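You operate a simulated robot arm through the tools that you are given. There is no shell and no other tool.

You are at the controls of a simulated two-armed robot. One attempt, no reset.

TASK
Wax a patch on the crown of the scroll, with the wooden knob off.
Fine: unscrew the knob first and leave it in the green box; use the orange cloth and the blue tin, and put the cloth back. A coat counts when it lies all over at full strength: go over it till it gets no stronger.

Only the result counts: the job must be done as asked and must still hold three seconds after the hand-in. Knocking over, shifting, dropping, spilling or breaking anything else fails it. Flat cloth is picked up by pressing the open fingertips on it (5 to 10 N) and closing them slowly along it; thin cloth reads only 2 to 8 mm in the jaws.

THE ROBOT
Two 7-joint arms with fingered hands on one trunk that stands fixed in place. Base frame: the origin is at the foot of the trunk, x ahead of it, y to its left, z up; the work surface is at about z = 770. Readings come in mm, rad, newtons and seconds.
The left shoulder is at [21, 208, 1298], the right one opposite. Payload 5 kg a hand.
The tool frame of a hand sits at the grasp point between the pads (the TCP): z along the fingers, y along the line on which they close. The tips reach 48 mm beyond it. The gripper opens to 160 mm. The gripper's body begins 56 mm behind the TCP. The gripper is a hand of 4 fingers: y runs from the thumb to the fingers, the wrist lies at [-26, -142, -252] in the tool frame, and closing takes about 1.5 s.
Orientation is that of the tool frame in the base frame, as a unit quaternion [w, x, y, z]. With the fingers straight down and the wrist toward the robot, the tool's x, y and z point along [0, 1, 0], [1, 0, 0] and [0, 0, -1] of the base frame.

THE INTERFACE
- The arms move only by the tool drive_tool. It takes "left_deltas", "right_deltas" or both (then of equal length, played together; a hand with none holds still); each is text: rows parted by semicolons, each of 7 numbers parted by spaces: the turn, a rotation vector about the tool's x, y, z in rad, then the shift along the tool's x, y, z in mm, then the gripper command, from -1 (shut) to 1 (fully open), values between in proportion. In form: wx wy wz tx ty tz fingers; .... A call has 1 to 20 rows; each row shifts and turns the commanded pose from where the row before left it, along the tool's axes as they then stand. Each row takes 0.2 s and may step no farther than 50 mm and 0.15 rad from the row before; otherwise, or with a gripper value out of range, the whole call is refused. A pose out of reach is approached as far as the arm can. The call stops where the force on the tool passes 40 N (or 10 N more than at its start, if that is more) or the arm is blocked; 0.2 s more then pass. Each finger travels about 108 mm/s and halts on what it meets, pressing with about 30 N; the grip force reading is that of the motor and also rises with nothing between the fingers. The clock runs only during rows and for 0.2 s after the last one: add rows that do not move to give the fingers time. It gives the time, the measured TCP pose, the force on the tool (base axes), the opening and the grip force at its end, in the units of the frame above (readings bear some noise), with the torque about the TCP (base axes, N m) and any sound that the robot's microphone picked up.
- Cameras (640 x 400 px; columns grow to the right, rows downward): "scene" is now at [89.6, 21.9, 1476.1]; the picture's right is [0.26, -0.96, 0.00], its down [-0.64, -0.18, -0.75] and it looks along [0.72, 0.20, -0.67] (base axes); focal length 309 px, centre (320, 200). "left" rides on the left gripper at [-87, -133, -189] in its tool frame; the picture's right is [-0.83, -0.26, 0.49], its down [0.51, -0.71, 0.49] and it looks along [0.22, 0.66, 0.72] (tool axes); focal length 238 px, centre (320, 200). "right" rides on the right gripper at [87, -133, -189] in its tool frame; the picture's right is [-0.83, 0.26, -0.49], its down [-0.51, -0.71, 0.49] and it looks along [-0.22, 0.66, 0.72] (tool axes); focal length 238 px, centre (320, 200). There is no depth. A picture from a camera that has moved, and an enlarged one, comes with that camera's place and axes in the base frame and with its lens.
- grab_frame(camera): a new picture of that camera. The clock stands still meanwhile.
- slide_trunk(by): slides the trunk up (or, below 0, down) by that many mm; the arms and the scene camera ride with it, the base frame stays. It gives what a move gives, with no picture.
- grasp_type(shape, hand): the hand has 4 fingers and takes this shape, open, in about a second: jaw (thumb against the fingers, like two jaws); tri (thumb and two fingers); tip (a fingertip pinch); poke (one finger out to press); point (the index stretched); flat (the hand flat); cup (the hand cupped); fist (a fist). The gripper value then closes the fingers along that shape, each until it touches; the sizes above hold for jaw. It gives what a move gives, with no picture.
- head_to(pan, tilt): turns the head with the scene camera to pan (to the left, within 1.501 rad either way) and tilt (down, from -0.506 to 1.204), counted from straight ahead of the robot. It gives what a move gives.
- zoom(camera, box): a new picture of the part [left, top, right, bottom] of that camera's present view, enlarged. The clock stands still meanwhile.
- job_done(): hands the job in; it is judged then, once.

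Nothing tells you positions but the pictures and the camera data. Unless the task says otherwise, let go and move clear before handing in.

The tools are called after "Emit:" as name(argument=value, ...) on one line, values as JSON. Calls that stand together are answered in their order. drive_tool: Moves the arms, as the interface text tells. Its arguments: {"type":"object","properties":{"left_deltas":{"type":"string"},"right_deltas":{"type":"string"}},"required":[]} The other tools are called the same way: slide_trunk (by) slides the trunk up or down; grasp_type (shape, hand) gives the hand a shape; head_to (pan, tilt) turns the head that bears the scene camera; grab_frame (camera) takes a picture; zoom (camera, box) takes an enlarged picture of a part of a camera's view; job_done () hands the job in.

At the start:

```text
clock: 0.0
left_ee_pos: [632.4, 518.7, 1160.5]
left_tool_rot: [-0.001, 0.707, 0.707, 0.0]
left_ft_force: [-0.5, -0.3, 0.9]
left_moment: [0.01, 0.0, -0.03]
left_gripper_width: 159.6
left_grasp_force: 0.0
left_shape: jaw
right_ee_pos: [819.2, -222.9, 1186.6]
right_tool_rot: [-0.001, 0.708, 0.706, 0.0]
right_ft_force: [-0.1, -0.1, 0.1]
right_moment: [0.04, 0.0, 0.03]
right_gripper_width: 159.5
right_grasp_force: 0.2
right_shape: jaw
trunk travel left (down, up): [-300.0, 390.0]
head pan, tilt: [0.267, 0.728]
```

scene: 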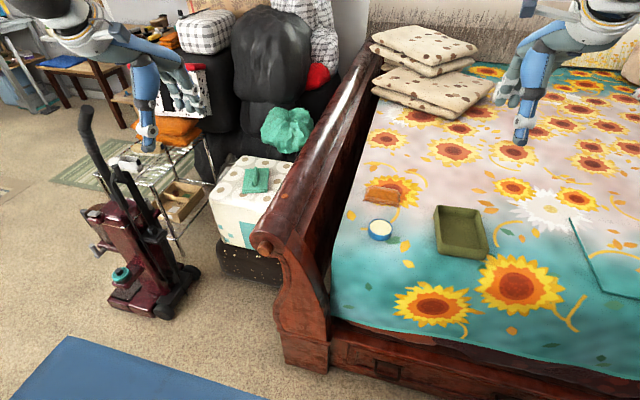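
right: 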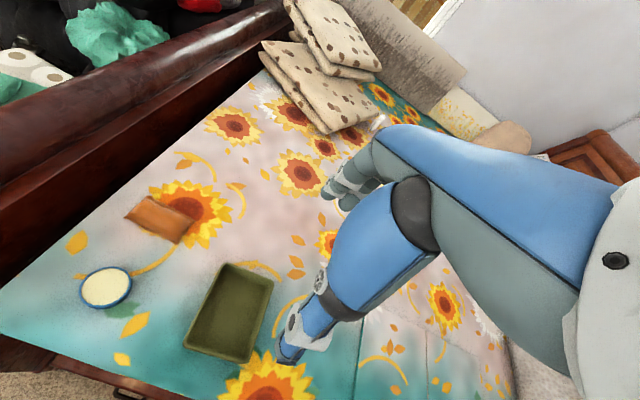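
left: 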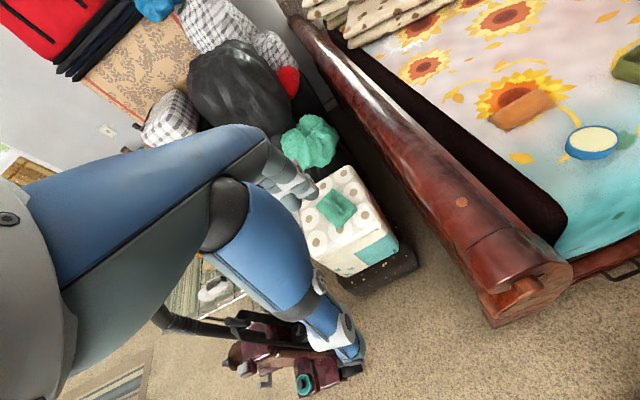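

I see a sleigh bed with a rolled (scroll) board. On the mattress are an orange cloth, a blue tin and a green box. I'll look closer before moving, to find the wooden knob and the patch.

Emit:
zoom(camera="scene", box=[220, 20, 420, 300])

Emit:
zoom(camera="left", box=[380, 120, 620, 320])

Emit:
zoom(camera="scene", box=[330, 150, 510, 280])

Emit:
zoom(camera="right", box=[0, 60, 300, 260])

```text
1.43 times, centred on (320, 160) of scene
camera zoom: at [89.6, 21.9, 1476.1], right [0.26, -0.96, 0.0], down [-0.64, -0.18, -0.75], along [0.72, 0.2, -0.67], focal length 442 px, centre (320, 257)
```

zoom: 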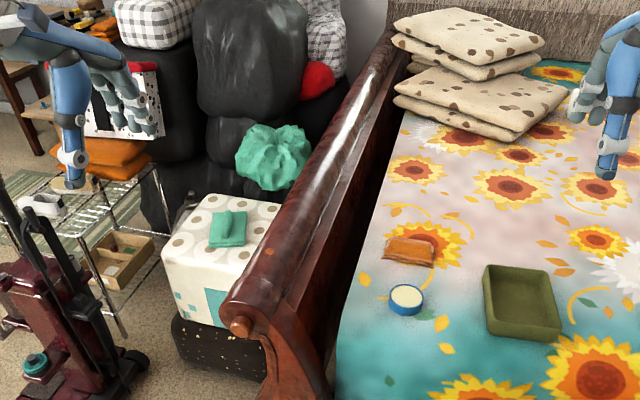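

```text
2.00 times, centred on (500, 220) of left
camera zoom: at [498.6, 432.1, 1348.7], right [-0.26, -0.83, -0.49], down [-0.71, 0.51, -0.49], along [0.66, 0.22, -0.72], focal length 477 px, centre (-40, 160)
```

zoom: 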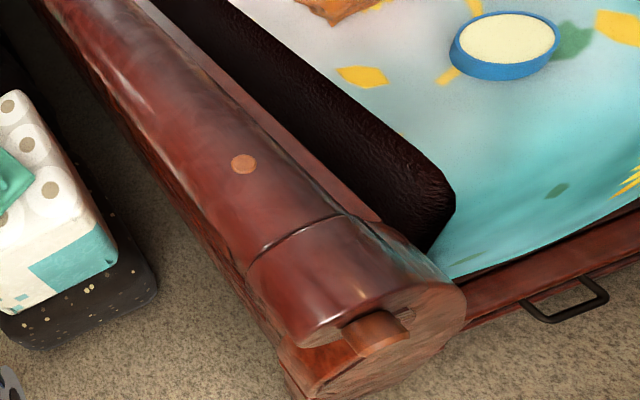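

```text
3.08 times, centred on (420, 215) of scene
camera zoom: at [89.6, 21.9, 1476.1], right [0.26, -0.96, 0.0], down [-0.64, -0.18, -0.75], along [0.72, 0.2, -0.67], focal length 952 px, centre (12, 154)
```

zoom: 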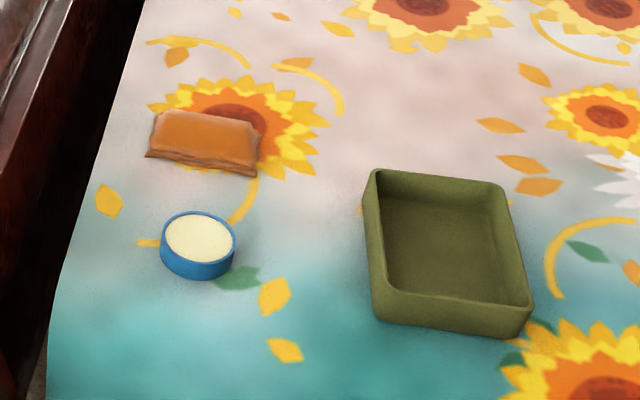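

```text
2.00 times, centred on (150, 160) of right
camera zoom: at [687.5, -136.8, 1375.9], right [0.26, -0.83, 0.49], down [-0.71, -0.51, -0.49], along [0.66, -0.22, -0.72], focal length 477 px, centre (660, 280)
```

zoom: 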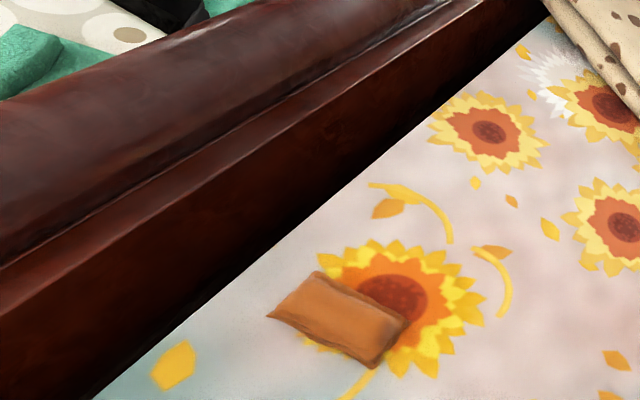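

The knob looks like the light wooden peg on the scroll's near end face, at about (565, 312, 841) with its axis along x. There is also a lighter disc on the crown. I'll zoom in on both.

Emit:
zoom(camera="scene", box=[240, 150, 340, 260])

Emit:
zoom(camera="left", box=[420, 170, 500, 230])

Emit:
zoom(camera="left", box=[470, 220, 600, 330])

```text
3.64 times, centred on (290, 205) of scene
camera zoom: at [89.6, 21.9, 1476.1], right [0.26, -0.96, 0.0], down [-0.64, -0.18, -0.75], along [0.72, 0.2, -0.67], focal length 1125 px, centre (429, 182)
```

zoom: 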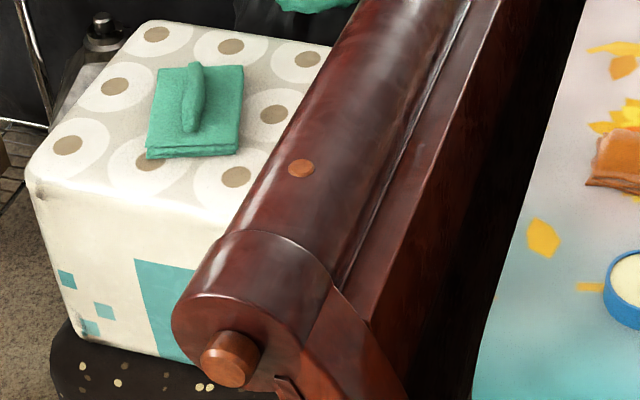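

```text
6.67 times, centred on (460, 200) of left
camera zoom: at [498.6, 432.1, 1348.7], right [-0.26, -0.83, -0.49], down [-0.71, 0.51, -0.49], along [0.66, 0.22, -0.72], focal length 1589 px, centre (-613, 200)
```

zoom: 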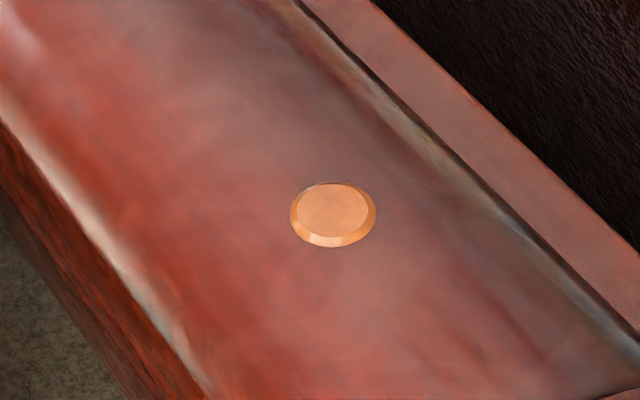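

```text
3.64 times, centred on (535, 275) of left
camera zoom: at [498.6, 432.1, 1348.7], right [-0.26, -0.83, -0.49], down [-0.71, 0.51, -0.49], along [0.66, 0.22, -0.72], focal length 867 px, centre (-462, -73)
```

zoom: 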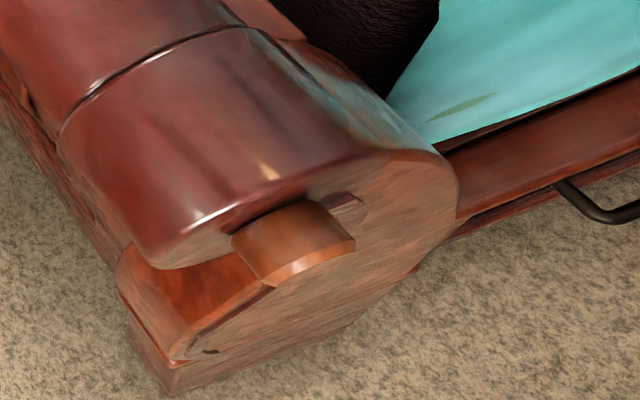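

The peg sits on the end face, and the disc on the crown is at about (732, 306, 873). I'll move the left hand nearer and lower, clear of everything, so its camera can show which one is the knob.

Emit:
drive_tool(left_deltas="0 0 0 -14.8 -25.4 26.7 1; 0 0 0 -14.8 -25.4 26.7 1; 0 0 0 -14.8 -25.4 26.7 1; 0 0 0 -14.8 -25.4 26.7 1; 0 0 0 -14.8 -25.4 26.7 1; 0 0 0 -14.8 -25.4 26.7 1; 0 0 0 0 0 0 1")

Emit:
grab_frame(camera="left")

Emit:
grab_frame(camera="scene")

```text
clock: 1.6
left_ee_pos: [480.1, 430.7, 1000.4]
left_tool_rot: [0.0, 0.707, 0.707, 0.0]
left_ft_force: [0.2, 0.6, -0.5]
left_moment: [-0.03, 0.0, 0.04]
left_gripper_width: 160.1
left_grasp_force: 0.0
left_shape: jaw
right_ee_pos: [820.6, -222.6, 1186.0]
right_tool_rot: [0.0, 0.707, 0.707, 0.0]
right_ft_force: [0.0, -1.1, 0.3]
right_moment: [-0.03, -0.04, -0.01]
right_gripper_width: 159.7
right_grasp_force: 0.0
right_shape: jaw
trunk travel left (down, up): [-300.0, 390.0]
head pan, tilt: [0.267, 0.728]
```

```text
taken
camera left: at [345.2, 343.4, 1187.7], right [-0.26, -0.83, -0.49], down [-0.71, 0.51, -0.49], along [0.66, 0.22, -0.72], focal length 238 px, centre (320, 200)
```

left: 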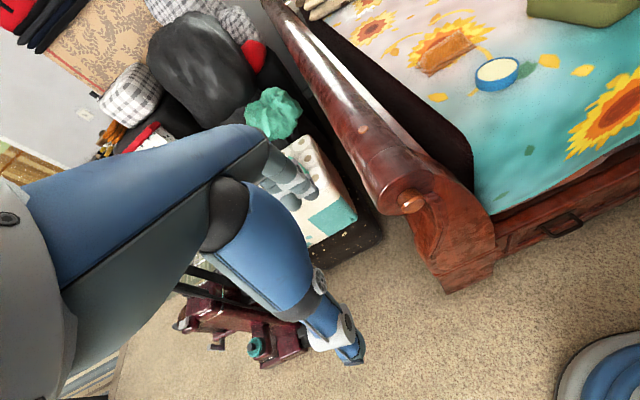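

```text
taken
camera scene: at [89.4, 21.9, 1476.1], right [0.26, -0.96, 0.0], down [-0.64, -0.18, -0.75], along [0.72, 0.2, -0.67], focal length 309 px, centre (320, 200)
```

scene: 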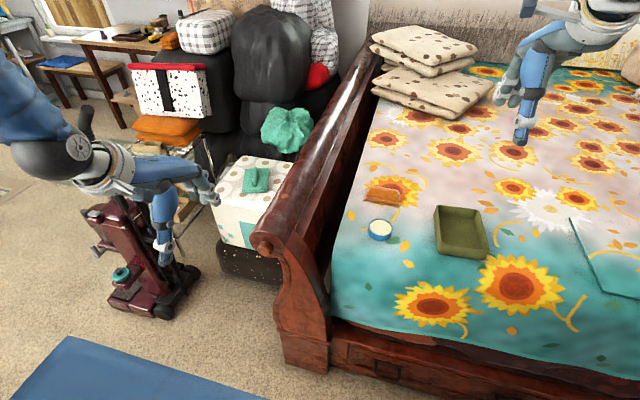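

Emit:
zoom(camera="left", box=[330, 90, 460, 230])

Emit:
zoom(camera="left", box=[340, 110, 390, 145])

Emit:
zoom(camera="left", box=[375, 160, 455, 220])

Emit:
zoom(camera="scene", box=[270, 180, 300, 205])

```text
2.86 times, centred on (395, 160) of left
camera zoom: at [345.2, 343.4, 1187.7], right [-0.26, -0.83, -0.49], down [-0.71, 0.51, -0.49], along [0.66, 0.22, -0.72], focal length 681 px, centre (106, 314)
```

zoom: 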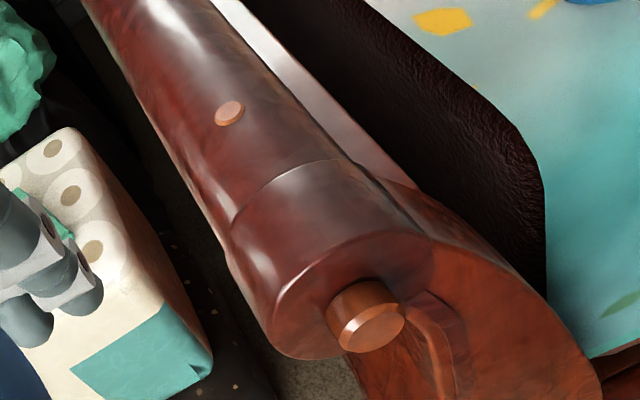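

```text
11.43 times, centred on (365, 128) of left
camera zoom: at [345.2, 343.4, 1187.7], right [-0.26, -0.83, -0.49], down [-0.71, 0.51, -0.49], along [0.66, 0.22, -0.72], focal length 2724 px, centre (-194, 1029)
```

zoom: 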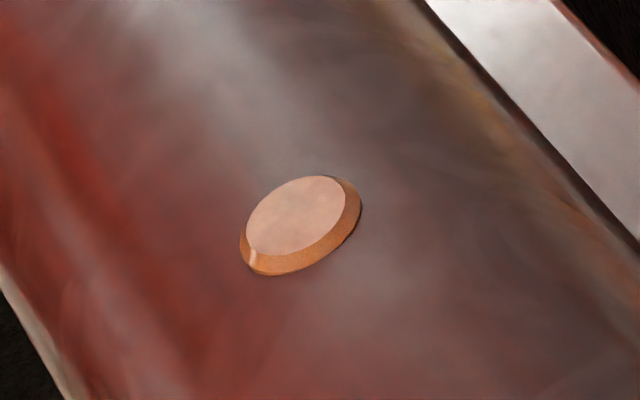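

```text
6.67 times, centred on (415, 190) of left
camera zoom: at [345.2, 343.4, 1187.7], right [-0.26, -0.83, -0.49], down [-0.71, 0.51, -0.49], along [0.66, 0.22, -0.72], focal length 1589 px, centre (-313, 267)
```

zoom: 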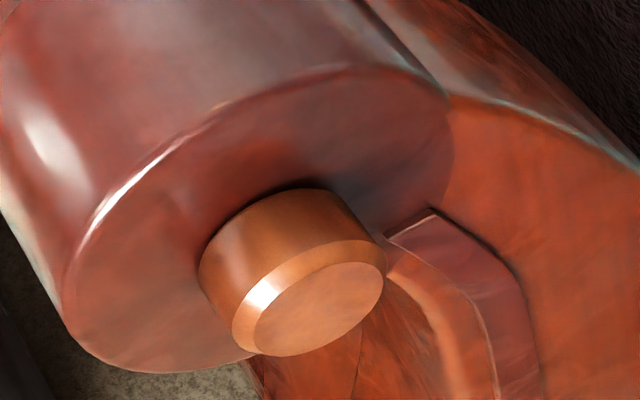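

```text
16.00 times, centred on (285, 192) of scene
camera zoom: at [89.4, 21.9, 1476.1], right [0.26, -0.96, 0.0], down [-0.64, -0.18, -0.75], along [0.72, 0.2, -0.67], focal length 4948 px, centre (880, 320)
```

zoom: 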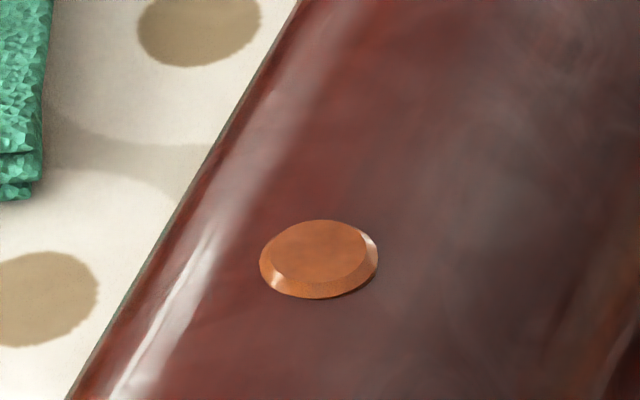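

The end peg is a chamfered cylinder about 41 mm across. The disc on the crown is only about 22 mm wide and nearly flush. I'll go closer to the crown to find the patch.

Emit:
drive_tool(left_deltas="0 0 0 12.8 39.5 9.5 1; 0 0 0 12.8 39.5 9.5 1; 0 0 0 12.8 39.5 9.5 1; 0 0 0 12.8 39.5 9.5 1; 0 0 0 0 0 0 1")

Emit:
grab_frame(camera="left")

Emit:
zoom(camera="left", box=[360, 100, 500, 200])

```text
clock: 2.8
left_ee_pos: [636.6, 481.4, 963.4]
left_tool_rot: [-0.001, 0.708, 0.706, 0.0]
left_ft_force: [-0.5, -0.5, 0.6]
left_moment: [0.03, -0.08, 0.0]
left_gripper_width: 160.0
left_grasp_force: 0.0
left_shape: jaw
right_ee_pos: [818.6, -224.4, 1187.1]
right_tool_rot: [0.0, 0.708, 0.706, 0.0]
right_ft_force: [-0.4, 0.1, 0.4]
right_moment: [0.02, -0.08, -0.01]
right_gripper_width: 159.6
right_grasp_force: 0.1
right_shape: jaw
trunk travel left (down, up): [-300.0, 390.0]
head pan, tilt: [0.267, 0.728]
```

```text
taken
camera left: at [503.4, 394.8, 1151.2], right [-0.26, -0.83, -0.49], down [-0.71, 0.51, -0.49], along [0.66, 0.22, -0.72], focal length 238 px, centre (320, 200)
```

left: 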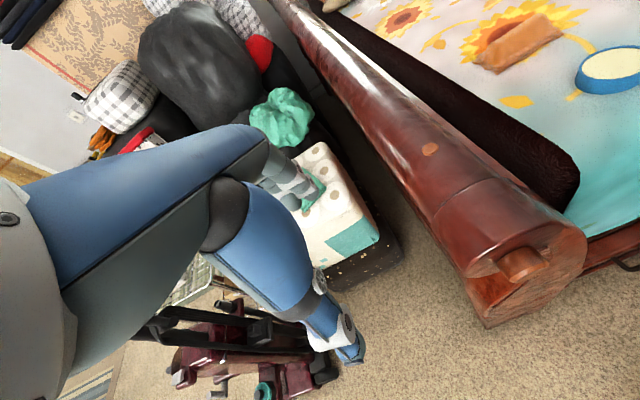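

```text
4.00 times, centred on (430, 150) of left
camera zoom: at [503.4, 394.8, 1151.2], right [-0.26, -0.83, -0.49], down [-0.71, 0.51, -0.49], along [0.66, 0.22, -0.72], focal length 953 px, centre (-120, 400)
```

zoom: 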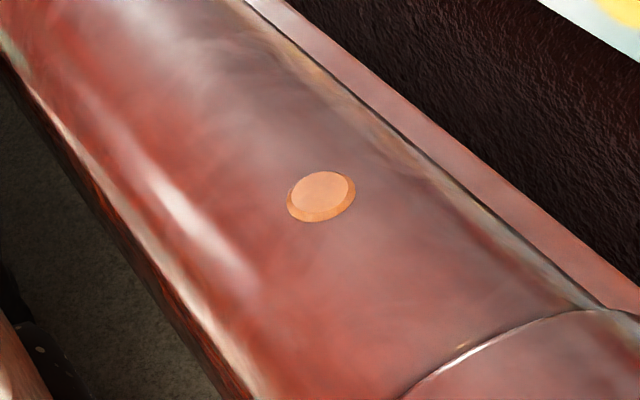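

The crown shows no other mark. The roll is about a 52 mm cylinder on an axis at y≈305, z≈820, so the disc lies on the crown line and the peg on the axis, with its tip at about (560, 305, 820). I'll back the left hand into free space in front of the end face and turn its fingers to point along +x.

Emit:
drive_tool(left_deltas="0 0 0 -12.2 -29.4 16.6 1; 0 0 0 -12.2 -29.4 16.6 1; 0 0 0 -12.2 -29.4 16.6 1; 0 0 0 -12.2 -29.4 16.6 1; 0 0 0 -12.2 -29.4 16.6 1; -0.08637 -0.08637 -0.08637 0 0 0 1; -0.08637 -0.08637 -0.08637 0 0 0 1; -0.08637 -0.08637 -0.08637 0 0 0 1; -0.08637 -0.08637 -0.08637 0 0 0 1; -0.08637 -0.08637 -0.08637 0 0 0 1; -0.08637 -0.08637 -0.08637 0 0 0 1; -0.08637 -0.08637 -0.08637 0 0 0 1; 0 0 0 0 0 0 1")

Emit:
grab_frame(camera="scene")

```text
clock: 5.6
left_ee_pos: [490.7, 421.3, 880.4]
left_tool_rot: [0.409, 0.408, 0.817, 0.0]
left_ft_force: [0.1, 0.2, 0.0]
left_moment: [0.01, 0.01, 0.01]
left_gripper_width: 159.8
left_grasp_force: 0.0
left_shape: jaw
right_ee_pos: [820.5, -224.2, 1187.3]
right_tool_rot: [0.0, 0.707, 0.707, 0.0]
right_ft_force: [0.6, 1.0, 0.4]
right_moment: [0.01, -0.03, 0.0]
right_gripper_width: 159.6
right_grasp_force: 0.2
right_shape: jaw
trunk travel left (down, up): [-300.0, 390.0]
head pan, tilt: [0.267, 0.728]
```

```text
taken
camera scene: at [89.5, 21.7, 1476.1], right [0.26, -0.96, 0.0], down [-0.64, -0.18, -0.75], along [0.72, 0.2, -0.67], focal length 309 px, centre (320, 200)
```

scene: 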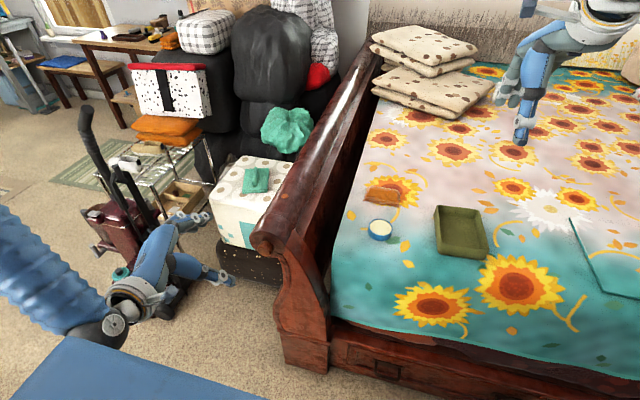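

The half-turn tracked well and nothing is near the hand. I'll finish turning the fingers to point along +x.

Emit:
drive_tool(left_deltas="-0.08637 -0.08637 -0.08637 0 0 0 1; -0.08637 -0.08637 -0.08637 0 0 0 1; -0.08637 -0.08637 -0.08637 0 0 0 1; -0.08637 -0.08637 -0.08637 0 0 0 1; -0.08637 -0.08637 -0.08637 0 0 0 1; -0.08637 -0.08637 -0.08637 0 0 0 1; -0.08637 -0.08637 -0.08637 0 0 0 1; 0 0 0 0 0 0 1")

Emit:
grab_frame(camera="scene")

Emit:
grab_frame(camera="left")

```text
clock: 7.4
left_ee_pos: [490.0, 421.1, 880.1]
left_tool_rot: [0.707, 0.0, 0.707, 0.0]
left_ft_force: [-0.9, 0.0, -0.6]
left_moment: [0.02, -0.06, -0.04]
left_gripper_width: 160.0
left_grasp_force: 0.0
left_shape: jaw
right_ee_pos: [818.6, -221.6, 1189.1]
right_tool_rot: [0.001, 0.707, 0.707, 0.001]
right_ft_force: [0.9, -0.5, 1.2]
right_moment: [0.02, 0.02, -0.01]
right_gripper_width: 159.6
right_grasp_force: 0.0
right_shape: jaw
trunk travel left (down, up): [-300.0, 390.0]
head pan, tilt: [0.267, 0.728]
```

```text
taken
camera scene: at [88.3, 22.7, 1476.3], right [0.26, -0.96, 0.0], down [-0.64, -0.18, -0.75], along [0.72, 0.2, -0.67], focal length 309 px, centre (320, 200)
```

scene: 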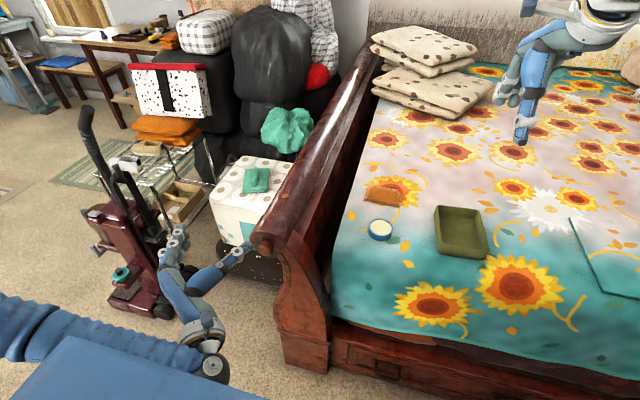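

```text
taken
camera left: at [299.6, 288.2, 965.5], right [0.49, -0.26, 0.84], down [0.49, -0.71, -0.51], along [0.72, 0.66, -0.22], focal length 238 px, centre (320, 200)
```

left: 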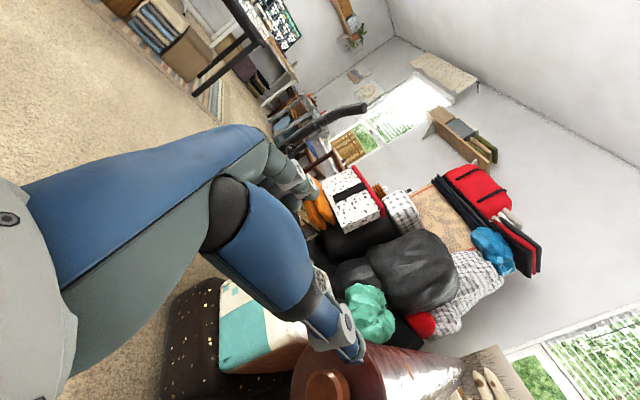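

Emit:
zoom(camera="left", box=[280, 330, 400, 400])

Emit:
zoom(camera="scene", box=[230, 200, 320, 270])

```text
5.33 times, centred on (340, 365) of left
camera zoom: at [299.6, 288.2, 965.5], right [0.49, -0.26, 0.84], down [0.49, -0.71, -0.51], along [0.72, 0.66, -0.22], focal length 1271 px, centre (213, -680)
```

zoom: 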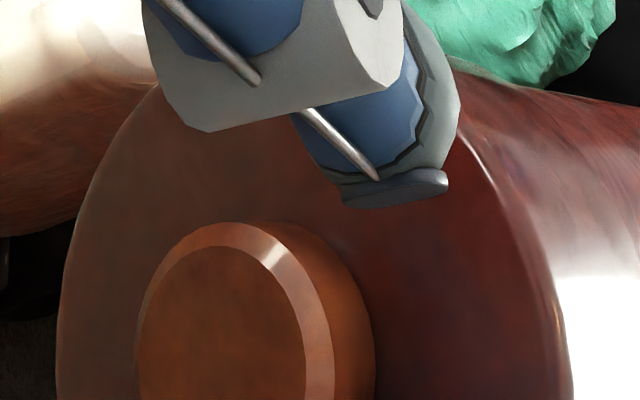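

```text
5.71 times, centred on (275, 235) of scene
camera zoom: at [88.3, 22.7, 1476.3], right [0.26, -0.96, 0.0], down [-0.64, -0.18, -0.75], along [0.72, 0.2, -0.67], focal length 1767 px, centre (577, 0)
```

zoom: 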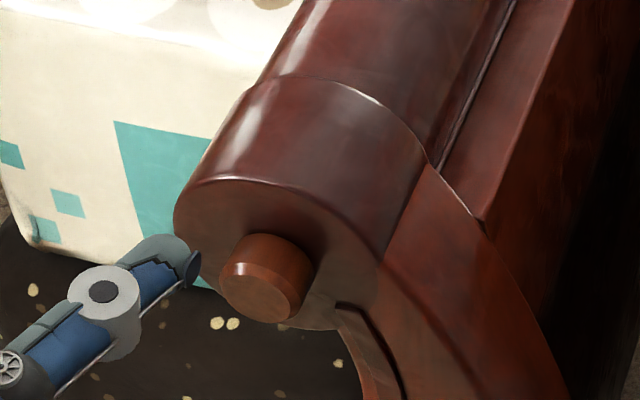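

The hand now points along +x with the wrist to the right. Before gripping, I'll test in free space how far this arm can roll in the unscrew direction (about −x).

Emit:
drive_tool(left_deltas="0 0 -0.15 0 0 0 1; 0 0 -0.15 0 0 0 1; 0 0 -0.15 0 0 0 1; 0 0 -0.15 0 0 0 1; 0 0 -0.15 0 0 0 1; 0 0 -0.15 0 0 0 1; 0 0 -0.15 0 0 0 1; 0 0 -0.15 0 0 0 1; 0 0 -0.15 0 0 0 1; 0 0 -0.15 0 0 0 1; 0 0 -0.15 0 0 0 1; 0 0 -0.15 0 0 0 1; 0 0 -0.15 0 0 0 1; 0 0 -0.15 0 0 0 1; 0 0 -0.15 0 0 0 1; 0 0 -0.15 0 0 0 1; 0 0 0 0 0 0 1; 0 0 0 0 0 0 1")

Emit:
grab_frame(camera="scene")

Emit:
grab_frame(camera="left")

```text
clock: 11.2
left_ee_pos: [489.1, 421.3, 877.1]
left_tool_rot: [-0.255, 0.661, -0.255, 0.658]
left_ft_force: [-2.9, 0.5, -2.2]
left_moment: [0.03, -0.32, -0.05]
left_gripper_width: 160.0
left_grasp_force: 0.1
left_shape: jaw
right_ee_pos: [819.9, -220.3, 1185.5]
right_tool_rot: [0.0, 0.707, 0.708, 0.001]
right_ft_force: [0.3, 1.1, 0.0]
right_moment: [-0.07, 0.07, -0.03]
right_gripper_width: 159.7
right_grasp_force: 0.0
right_shape: jaw
trunk travel left (down, up): [-300.0, 390.0]
head pan, tilt: [0.267, 0.728]
```

```text
taken
camera scene: at [91.3, 21.9, 1476.1], right [0.26, -0.96, 0.0], down [-0.64, -0.18, -0.75], along [0.72, 0.2, -0.67], focal length 309 px, centre (320, 200)
```

scene: 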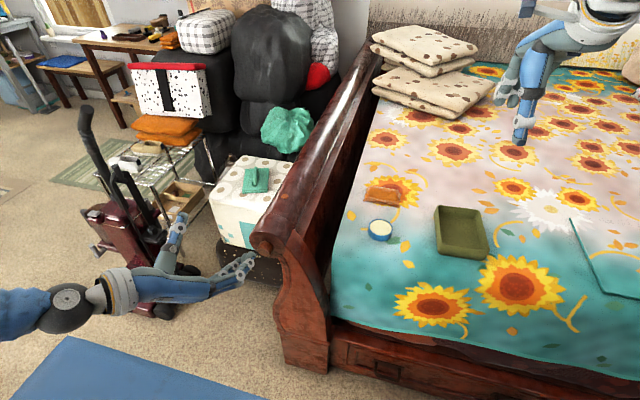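

```text
taken
camera left: at [299.3, 576.9, 902.7], right [0.48, 0.75, -0.44], down [0.49, 0.18, 0.85], along [0.72, -0.63, -0.28], focal length 238 px, centre (320, 200)
```

left: 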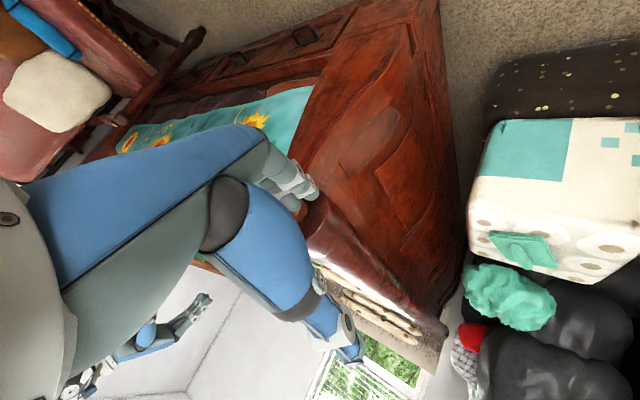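

The roll tracks over at least 2.4 rad in the unscrewing direction. I'll roll back past the start to see how far it goes the other way.

Emit:
drive_tool(left_deltas="0 0 0.15 0 0 0 1; 0 0 0.15 0 0 0 1; 0 0 0.15 0 0 0 1; 0 0 0.15 0 0 0 1; 0 0 0.15 0 0 0 1; 0 0 0.15 0 0 0 1; 0 0 0.15 0 0 0 1; 0 0 0.15 0 0 0 1; 0 0 0.15 0 0 0 1; 0 0 0.15 0 0 0 1; 0 0 0.15 0 0 0 1; 0 0 0.15 0 0 0 1; 0 0 0.15 0 0 0 1; 0 0 0.15 0 0 0 1; 0 0 0.15 0 0 0 1; 0 0 0.15 0 0 0 1; 0 0 0.15 0 0 0 1; 0 0 0.15 0 0 0 1; 0 0 0.15 0 0 0 1; 0 0 0.15 0 0 0 1")

Emit:
grab_frame(camera="left")

```text
clock: 15.4
left_ee_pos: [490.8, 420.4, 879.5]
left_tool_rot: [0.675, 0.209, 0.676, 0.209]
left_ft_force: [0.2, -0.6, 0.7]
left_moment: [0.0, 0.01, 0.02]
left_gripper_width: 159.8
left_grasp_force: 0.0
left_shape: jaw
right_ee_pos: [819.2, -223.1, 1186.6]
right_tool_rot: [0.0, 0.707, 0.707, 0.001]
right_ft_force: [-0.3, -0.1, 0.2]
right_moment: [-0.01, -0.03, -0.01]
right_gripper_width: 160.0
right_grasp_force: 0.0
right_shape: jaw
trunk travel left (down, up): [-300.0, 390.0]
head pan, tilt: [0.267, 0.728]
```

```text
taken
camera left: at [300.2, 262.1, 875.1], right [0.49, -0.69, 0.54], down [0.49, -0.3, -0.82], along [0.72, 0.66, 0.19], focal length 238 px, centre (320, 200)
```

left: 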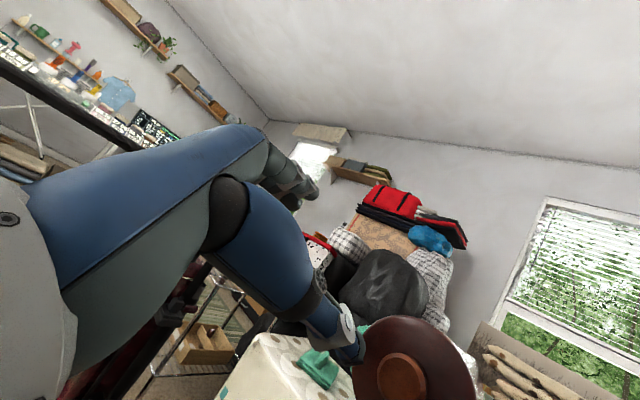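

Emit:
zoom(camera="left", box=[340, 300, 500, 400])

```text
4.00 times, centred on (420, 350) of left
camera zoom: at [300.2, 262.1, 875.1], right [0.49, -0.69, 0.54], down [0.49, -0.3, -0.82], along [0.72, 0.66, 0.19], focal length 953 px, centre (-80, -400)
```

zoom: 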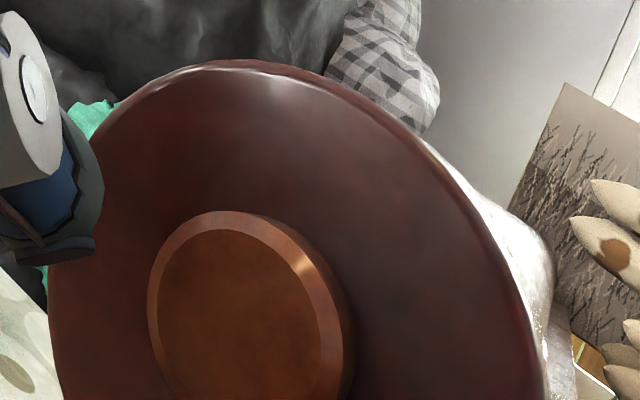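

The knob axis comes out at about y=304, z=824, with the tip at x≈556. I'll line up the hand in front of it with the jaws at about 90 mm and the tips still short of the knob, then check.

Emit:
drive_tool(left_deltas="0 0 0 -4.9 -31.8 -2.7 0.6; 0 0 0 -4.9 -31.8 -2.7 0.3; 0 0 0 -4.9 -31.8 -2.7 0.125; 0 0 0 -4.9 -31.8 -2.7 0.125; 0 0 0 0 0 0 0.125; 0 0 0 0 0 0 0.125")

Emit:
grab_frame(camera="scene")

Emit:
grab_frame(camera="left")

Emit:
zoom(camera="scene", box=[210, 200, 330, 290])

```text
clock: 16.8
left_ee_pos: [478.8, 302.6, 823.7]
left_tool_rot: [0.676, 0.209, 0.675, 0.209]
left_ft_force: [0.5, 0.8, 0.2]
left_moment: [-0.01, 0.0, 0.01]
left_gripper_width: 90.3
left_grasp_force: 0.1
left_shape: jaw
right_ee_pos: [819.0, -222.9, 1184.9]
right_tool_rot: [0.0, 0.708, 0.707, 0.0]
right_ft_force: [0.3, -0.8, -0.2]
right_moment: [0.05, 0.01, -0.01]
right_gripper_width: 159.8
right_grasp_force: 0.2
right_shape: jaw
trunk travel left (down, up): [-300.0, 390.0]
head pan, tilt: [0.267, 0.728]
```

```text
taken
camera scene: at [89.5, 21.5, 1476.1], right [0.26, -0.96, 0.0], down [-0.64, -0.18, -0.75], along [0.72, 0.2, -0.67], focal length 309 px, centre (320, 200)
```

scene: 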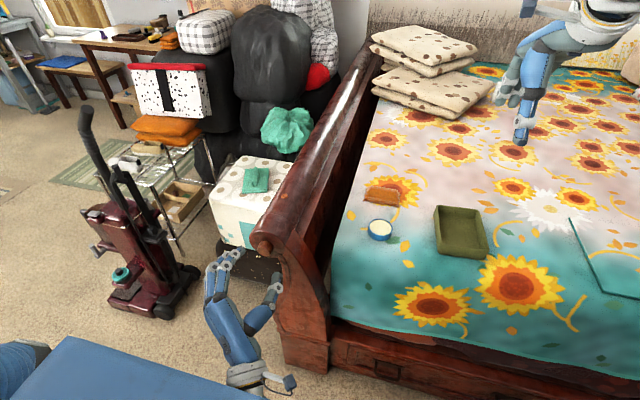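

```text
taken
camera left: at [289.2, 144.1, 819.6], right [0.49, -0.68, 0.54], down [0.49, -0.3, -0.82], along [0.72, 0.66, 0.19], focal length 238 px, centre (320, 200)
```

left: 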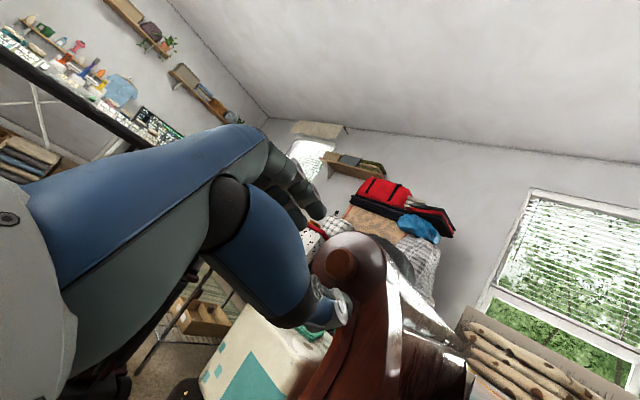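

```text
4.44 times, centred on (270, 245) of scene
camera zoom: at [89.5, 21.5, 1476.1], right [0.26, -0.96, 0.0], down [-0.64, -0.18, -0.75], along [0.72, 0.2, -0.67], focal length 1374 px, centre (542, 0)
```

zoom: 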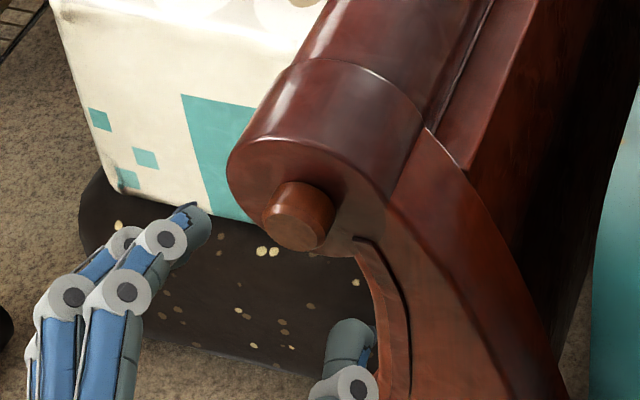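

The raised moulding right-below the knob stands out to about x≈570, so the wide finger side has to stay clear of it. I'll start the stroke with the fingers on top and the thumb below, and test that roll here in front of the knob.

Emit:
drive_tool(left_deltas="0 0 0.143 0 0 0 0.125; 0 0 0.143 0 0 0 0.125; 0 0 0.143 0 0 0 0.125; 0 0 0.143 0 0 0 0.125; 0 0 0.143 0 0 0 0.125; 0 0 0.143 0 0 0 0.125; 0 0 0.143 0 0 0 0.125; 0 0 0.143 0 0 0 0.125; 0 0 0.143 0 0 0 0.125; 0 0 0 0 0 0 0.125")

Emit:
grab_frame(camera="scene")

Emit:
grab_frame(camera="left")

```text
clock: 19.0
left_ee_pos: [479.3, 304.3, 822.9]
left_tool_rot: [0.415, 0.573, 0.415, 0.572]
left_ft_force: [0.1, -0.3, 0.2]
left_moment: [0.0, 0.02, 0.0]
left_gripper_width: 90.4
left_grasp_force: 0.0
left_shape: jaw
right_ee_pos: [820.0, -223.4, 1186.1]
right_tool_rot: [0.0, 0.707, 0.707, -0.001]
right_ft_force: [0.4, 0.4, 0.0]
right_moment: [-0.04, 0.02, 0.01]
right_gripper_width: 159.6
right_grasp_force: 0.1
right_shape: jaw
trunk travel left (down, up): [-300.0, 390.0]
head pan, tilt: [0.267, 0.728]
```

```text
taken
camera scene: at [89.3, 22.0, 1476.1], right [0.26, -0.96, 0.0], down [-0.64, -0.18, -0.75], along [0.72, 0.2, -0.67], focal length 309 px, centre (320, 200)
```

scene: 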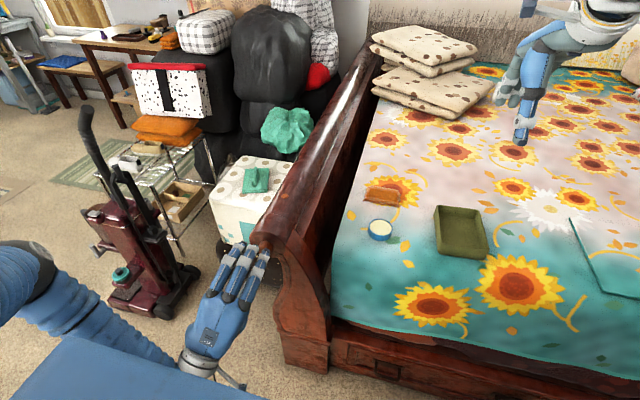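

```text
taken
camera left: at [289.3, 263.1, 670.0], right [0.49, -0.71, -0.51], down [0.49, 0.7, -0.52], along [0.72, 0.0, 0.69], focal length 238 px, centre (320, 200)
```

left: 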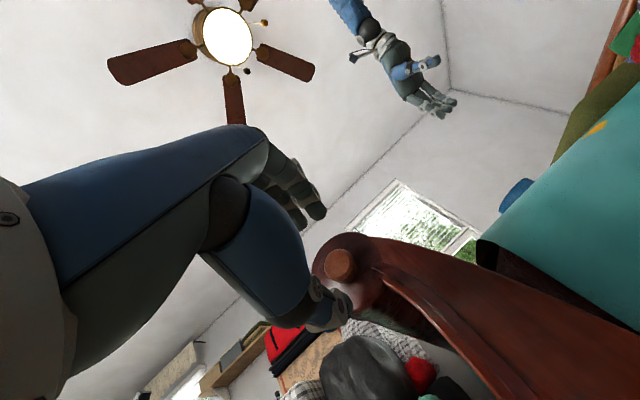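

Emit:
zoom(camera="left", box=[290, 220, 410, 320])

Emit:
zoom(camera="scene", box=[210, 200, 330, 290])

```text
4.00 times, centred on (350, 270) of left
camera zoom: at [289.3, 263.1, 670.0], right [0.49, -0.71, -0.51], down [0.49, 0.7, -0.52], along [0.72, 0.0, 0.69], focal length 953 px, centre (200, -80)
```

zoom: 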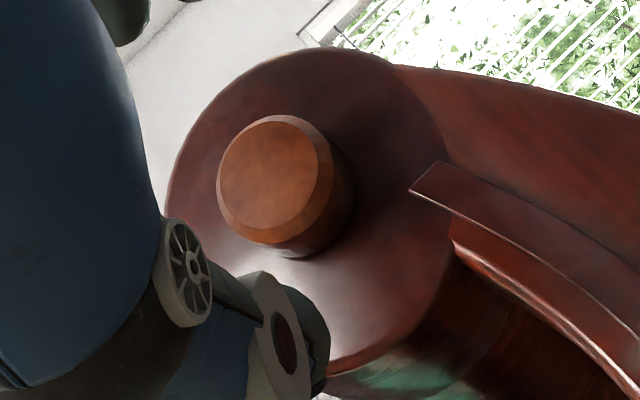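

```text
4.44 times, centred on (270, 245) of scene
camera zoom: at [89.3, 22.0, 1476.1], right [0.26, -0.96, 0.0], down [-0.64, -0.18, -0.75], along [0.72, 0.2, -0.67], focal length 1374 px, centre (542, 0)
```

zoom: 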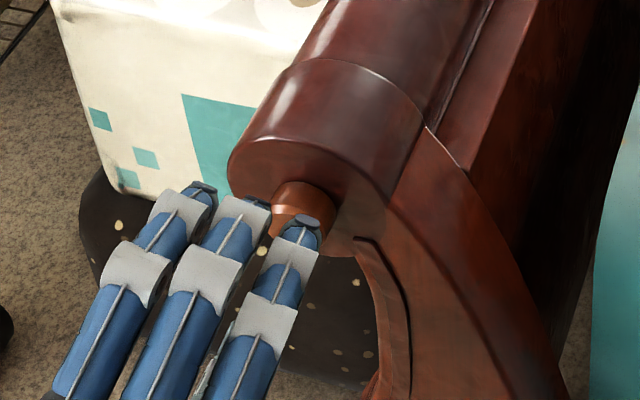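

The knob tip is confirmed at about (555.5, 305, 824). I'll advance to tips x≈571, with the fingers above and the thumb below, and close on it.

Emit:
drive_tool(left_deltas="0 0 0 0.5 1.2 15 0.125; 0 0 0 0 0 15 0.125; 0 0 0 0 0 14 0.125; 0 0 0 0 0 0 0.125")

Emit:
zoom(camera="left", box=[240, 180, 440, 340])

Emit:
zoom(camera="scene", box=[210, 200, 330, 290])

```text
clock: 20.0
left_ee_pos: [523.0, 304.6, 825.3]
left_tool_rot: [0.415, 0.572, 0.416, 0.572]
left_ft_force: [0.3, 0.9, -0.3]
left_moment: [-0.01, 0.0, 0.02]
left_gripper_width: 90.2
left_grasp_force: 0.1
left_shape: jaw
right_ee_pos: [818.0, -222.3, 1187.2]
right_tool_rot: [0.0, 0.707, 0.707, -0.001]
right_ft_force: [-0.1, -1.0, -0.3]
right_moment: [-0.01, 0.0, 0.01]
right_gripper_width: 160.0
right_grasp_force: 0.0
right_shape: jaw
trunk travel left (down, up): [-300.0, 390.0]
head pan, tilt: [0.267, 0.728]
```

```text
2.50 times, centred on (340, 260) of left
camera zoom: at [333.5, 262.7, 671.1], right [0.49, -0.71, -0.5], down [0.49, 0.7, -0.52], along [0.72, 0.0, 0.69], focal length 596 px, centre (270, 50)
```

zoom: 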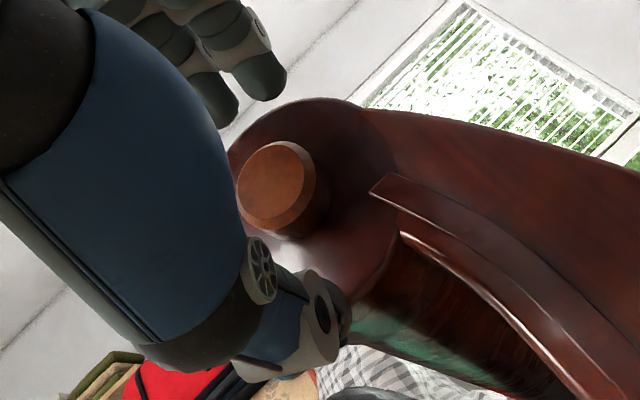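

```text
4.44 times, centred on (270, 245) of scene
camera zoom: at [89.2, 22.1, 1476.1], right [0.26, -0.96, 0.0], down [-0.64, -0.18, -0.75], along [0.72, 0.2, -0.67], focal length 1374 px, centre (542, 0)
```

zoom: 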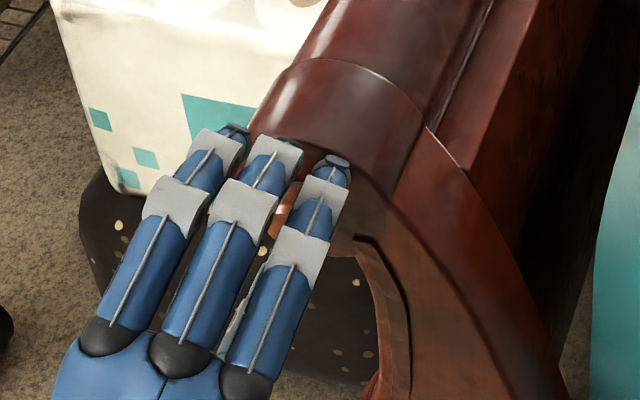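

Aligned, so I'm closing the jaws on the knob.

Emit:
drive_tool(left_deltas="0 0 0 0 0 0 -0.2; 0 0 0 0 0 0 -0.4; 0 0 0 0 0 0 -0.6; 0 0 0 0 0 0 -0.8; 0 0 0 0 0 0 -1; 0 0 0 0 0 0 -1")

Emit:
zoom(camera="left", box=[240, 180, 440, 340])

Emit:
zoom(camera="scene", box=[210, 200, 330, 290])

```text
clock: 21.4
left_ee_pos: [524.2, 304.3, 823.1]
left_tool_rot: [0.415, 0.573, 0.415, 0.572]
left_ft_force: [0.9, 0.4, -6.7]
left_moment: [-0.01, 0.27, 0.0]
left_gripper_width: 31.6
left_grasp_force: 30.3
left_shape: jaw
right_ee_pos: [820.6, -223.0, 1185.8]
right_tool_rot: [0.0, 0.707, 0.707, 0.0]
right_ft_force: [-1.1, 0.7, -0.9]
right_moment: [0.02, -0.01, 0.0]
right_gripper_width: 159.9
right_grasp_force: 0.0
right_shape: jaw
trunk travel left (down, up): [-300.0, 390.0]
head pan, tilt: [0.267, 0.728]
```

```text
2.50 times, centred on (340, 260) of left
camera zoom: at [333.4, 262.8, 670.6], right [0.49, -0.71, -0.51], down [0.49, 0.7, -0.52], along [0.72, 0.0, 0.69], focal length 596 px, centre (270, 50)
```

zoom: 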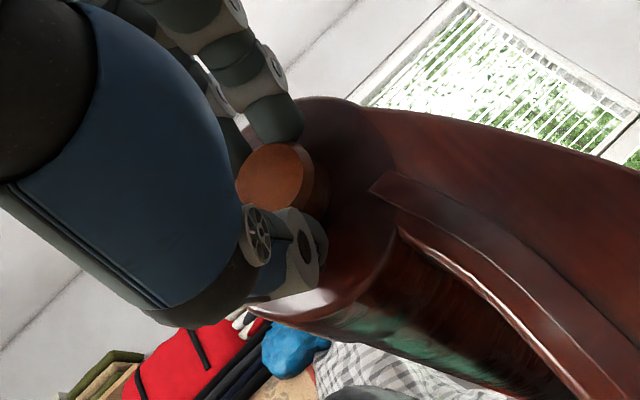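

```text
4.44 times, centred on (270, 245) of scene
camera zoom: at [90.1, 22.1, 1476.0], right [0.26, -0.96, 0.0], down [-0.64, -0.18, -0.75], along [0.72, 0.2, -0.67], focal length 1374 px, centre (542, 0)
```

zoom: 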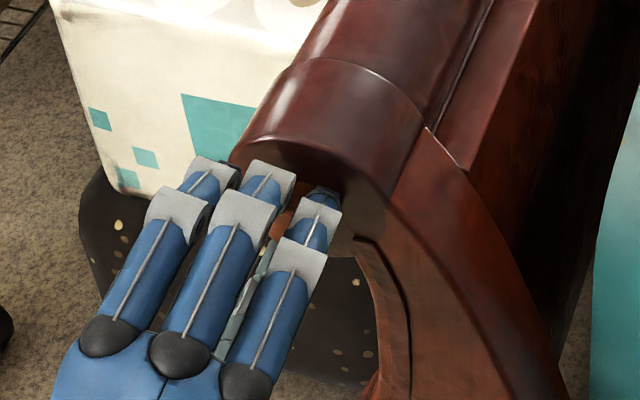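

Gripped with 30 N. I'll try a small unscrewing turn and read the torque.

Emit:
drive_tool(left_deltas="0 0 -0.1 0 0 0 -1; 0 0 -0.1 0 0 0 -1; 0 0 -0.1 0 0 0 -1; 0 0 -0.1 0 0 0 -1; 0 0 0 0 0 0 -1")

Emit:
zoom(camera="left", box=[240, 180, 440, 340])

```text
clock: 22.6
left_ee_pos: [524.1, 303.8, 824.9]
left_tool_rot: [0.521, 0.478, 0.521, 0.478]
left_ft_force: [-0.5, -5.1, -7.4]
left_moment: [0.04, 0.33, -0.18]
left_gripper_width: 31.2
left_grasp_force: 30.5
left_shape: jaw
right_ee_pos: [819.9, -224.2, 1185.6]
right_tool_rot: [0.0, 0.708, 0.707, 0.0]
right_ft_force: [0.3, -0.4, 0.5]
right_moment: [0.0, 0.01, 0.0]
right_gripper_width: 159.8
right_grasp_force: 0.0
right_shape: jaw
trunk travel left (down, up): [-300.0, 390.0]
head pan, tilt: [0.267, 0.728]
```

```text
2.50 times, centred on (340, 260) of left
camera zoom: at [333.4, 206.1, 699.4], right [0.49, -0.85, -0.19], down [0.49, 0.44, -0.75], along [0.72, 0.27, 0.63], focal length 596 px, centre (270, 50)
```

zoom: 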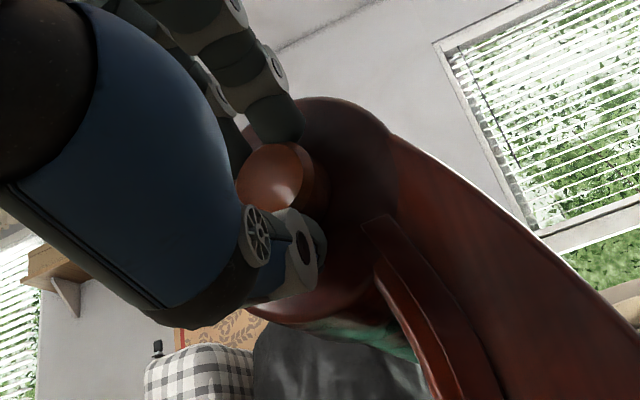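

It turns with almost no torque about x. I'll continue the stroke and watch for axial force as the knob backs out.

Emit:
drive_tool(left_deltas="0 0 -0.13 0 0 0 -1; 0 0 -0.13 0 0 0 -1; 0 0 -0.13 0 0 0 -1; 0 0 -0.13 0 0 0 -1; 0 0 -0.13 0 0 0 -1; 0 0 -0.13 0 0 0 -1; 0 0 -0.13 0 0 0 -1; 0 0 -0.13 0 0 0 -1; 0 0 -0.13 0 0 0 -1; 0 0 -0.13 0 0 0 -1; 0 0 0 0 0 0 -1")

Emit:
zoom(camera="left", box=[240, 180, 440, 340])

Emit:
zoom(camera="scene", box=[210, 200, 330, 290])

```text
clock: 25.0
left_ee_pos: [524.0, 304.4, 826.6]
left_tool_rot: [0.705, 0.066, 0.703, 0.065]
left_ft_force: [-6.2, -7.6, 3.2]
left_moment: [0.04, -0.12, -0.31]
left_gripper_width: 31.7
left_grasp_force: 29.5
left_shape: jaw
right_ee_pos: [818.3, -223.4, 1186.4]
right_tool_rot: [0.0, 0.707, 0.707, 0.0]
right_ft_force: [0.2, -0.2, 0.7]
right_moment: [0.0, -0.01, 0.04]
right_gripper_width: 159.7
right_grasp_force: 0.1
right_shape: jaw
trunk travel left (down, up): [-300.0, 390.0]
head pan, tilt: [0.267, 0.728]
```

```text
2.50 times, centred on (340, 260) of left
camera zoom: at [333.5, 157.6, 885.6], right [0.49, -0.41, 0.77], down [0.49, -0.6, -0.63], along [0.72, 0.68, -0.09], focal length 596 px, centre (270, 50)
```

zoom: 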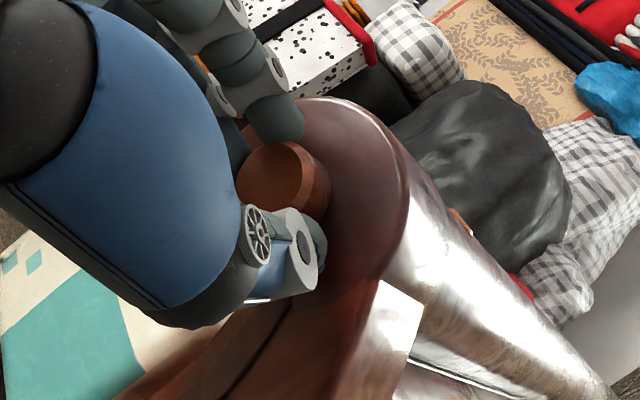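

```text
4.44 times, centred on (270, 245) of scene
camera zoom: at [88.9, 21.1, 1476.1], right [0.26, -0.96, 0.0], down [-0.64, -0.18, -0.75], along [0.72, 0.2, -0.67], focal length 1374 px, centre (542, 0)
```

zoom: 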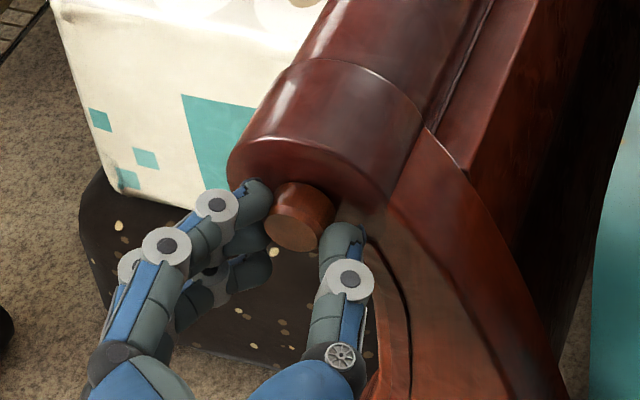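

The axial force of −6 N shows the knob is backing out toward me as it turns. I'll continue the stroke and retreat slightly with it.

Emit:
drive_tool(left_deltas="0 0 -0.13 0 0 -0.3 -1; 0 0 -0.13 0 0 -0.2 -1; 0 0 -0.13 0 0 -0.2 -1; 0 0 -0.13 0 0 -0.2 -1; 0 0 -0.13 0 0 -0.2 -1; 0 0 -0.13 0 0 -0.2 -1; 0 0 -0.13 0 0 -0.2 -1; 0 0 -0.13 0 0 -0.2 -1; 0 0 -0.13 0 0 -0.2 -1; 0 0 -0.13 0 0 -0.2 -1; 0 0 -0.13 0 0 -0.2 -1; 0 0 -0.13 0 0 -0.2 -1; 0 0 0 0 0 0 -1")

Emit:
zoom(camera="left", box=[240, 180, 440, 340])

Emit:
zoom(camera="scene", box=[210, 200, 330, 290])

```text
clock: 27.8
left_ee_pos: [523.0, 305.0, 826.1]
left_tool_rot: [0.547, -0.449, 0.546, -0.449]
left_ft_force: [9.8, 2.9, 9.3]
left_moment: [0.0, -0.33, 0.14]
left_gripper_width: 31.2
left_grasp_force: 30.5
left_shape: jaw
right_ee_pos: [819.1, -223.1, 1185.7]
right_tool_rot: [0.0, 0.707, 0.707, -0.001]
right_ft_force: [0.0, 0.4, -0.1]
right_moment: [0.01, 0.01, -0.01]
right_gripper_width: 159.8
right_grasp_force: 0.1
right_shape: jaw
trunk travel left (down, up): [-300.0, 390.0]
head pan, tilt: [0.267, 0.728]
```

```text
2.50 times, centred on (340, 260) of left
camera zoom: at [331.8, 364.1, 971.4], right [0.49, 0.77, 0.42], down [0.49, -0.63, 0.6], along [0.72, -0.09, -0.69], focal length 596 px, centre (270, 50)
```

zoom: 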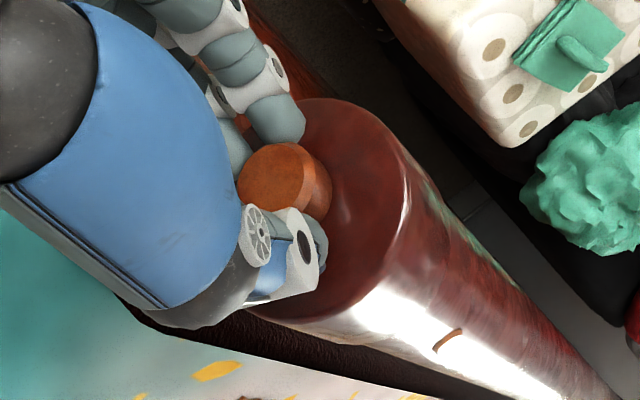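

```text
4.44 times, centred on (270, 245) of scene
camera zoom: at [89.8, 21.7, 1476.1], right [0.26, -0.96, 0.0], down [-0.64, -0.18, -0.75], along [0.72, 0.2, -0.67], focal length 1374 px, centre (542, 0)
```

zoom: 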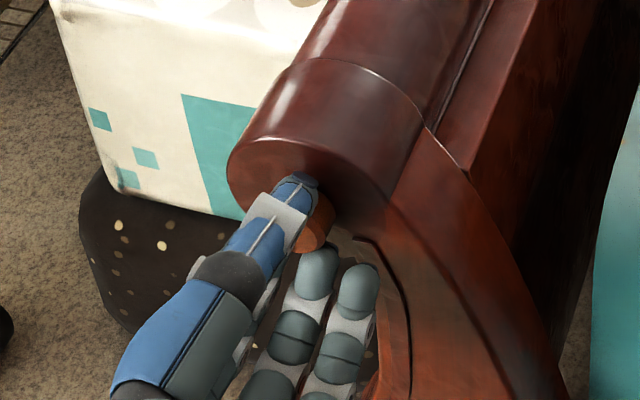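

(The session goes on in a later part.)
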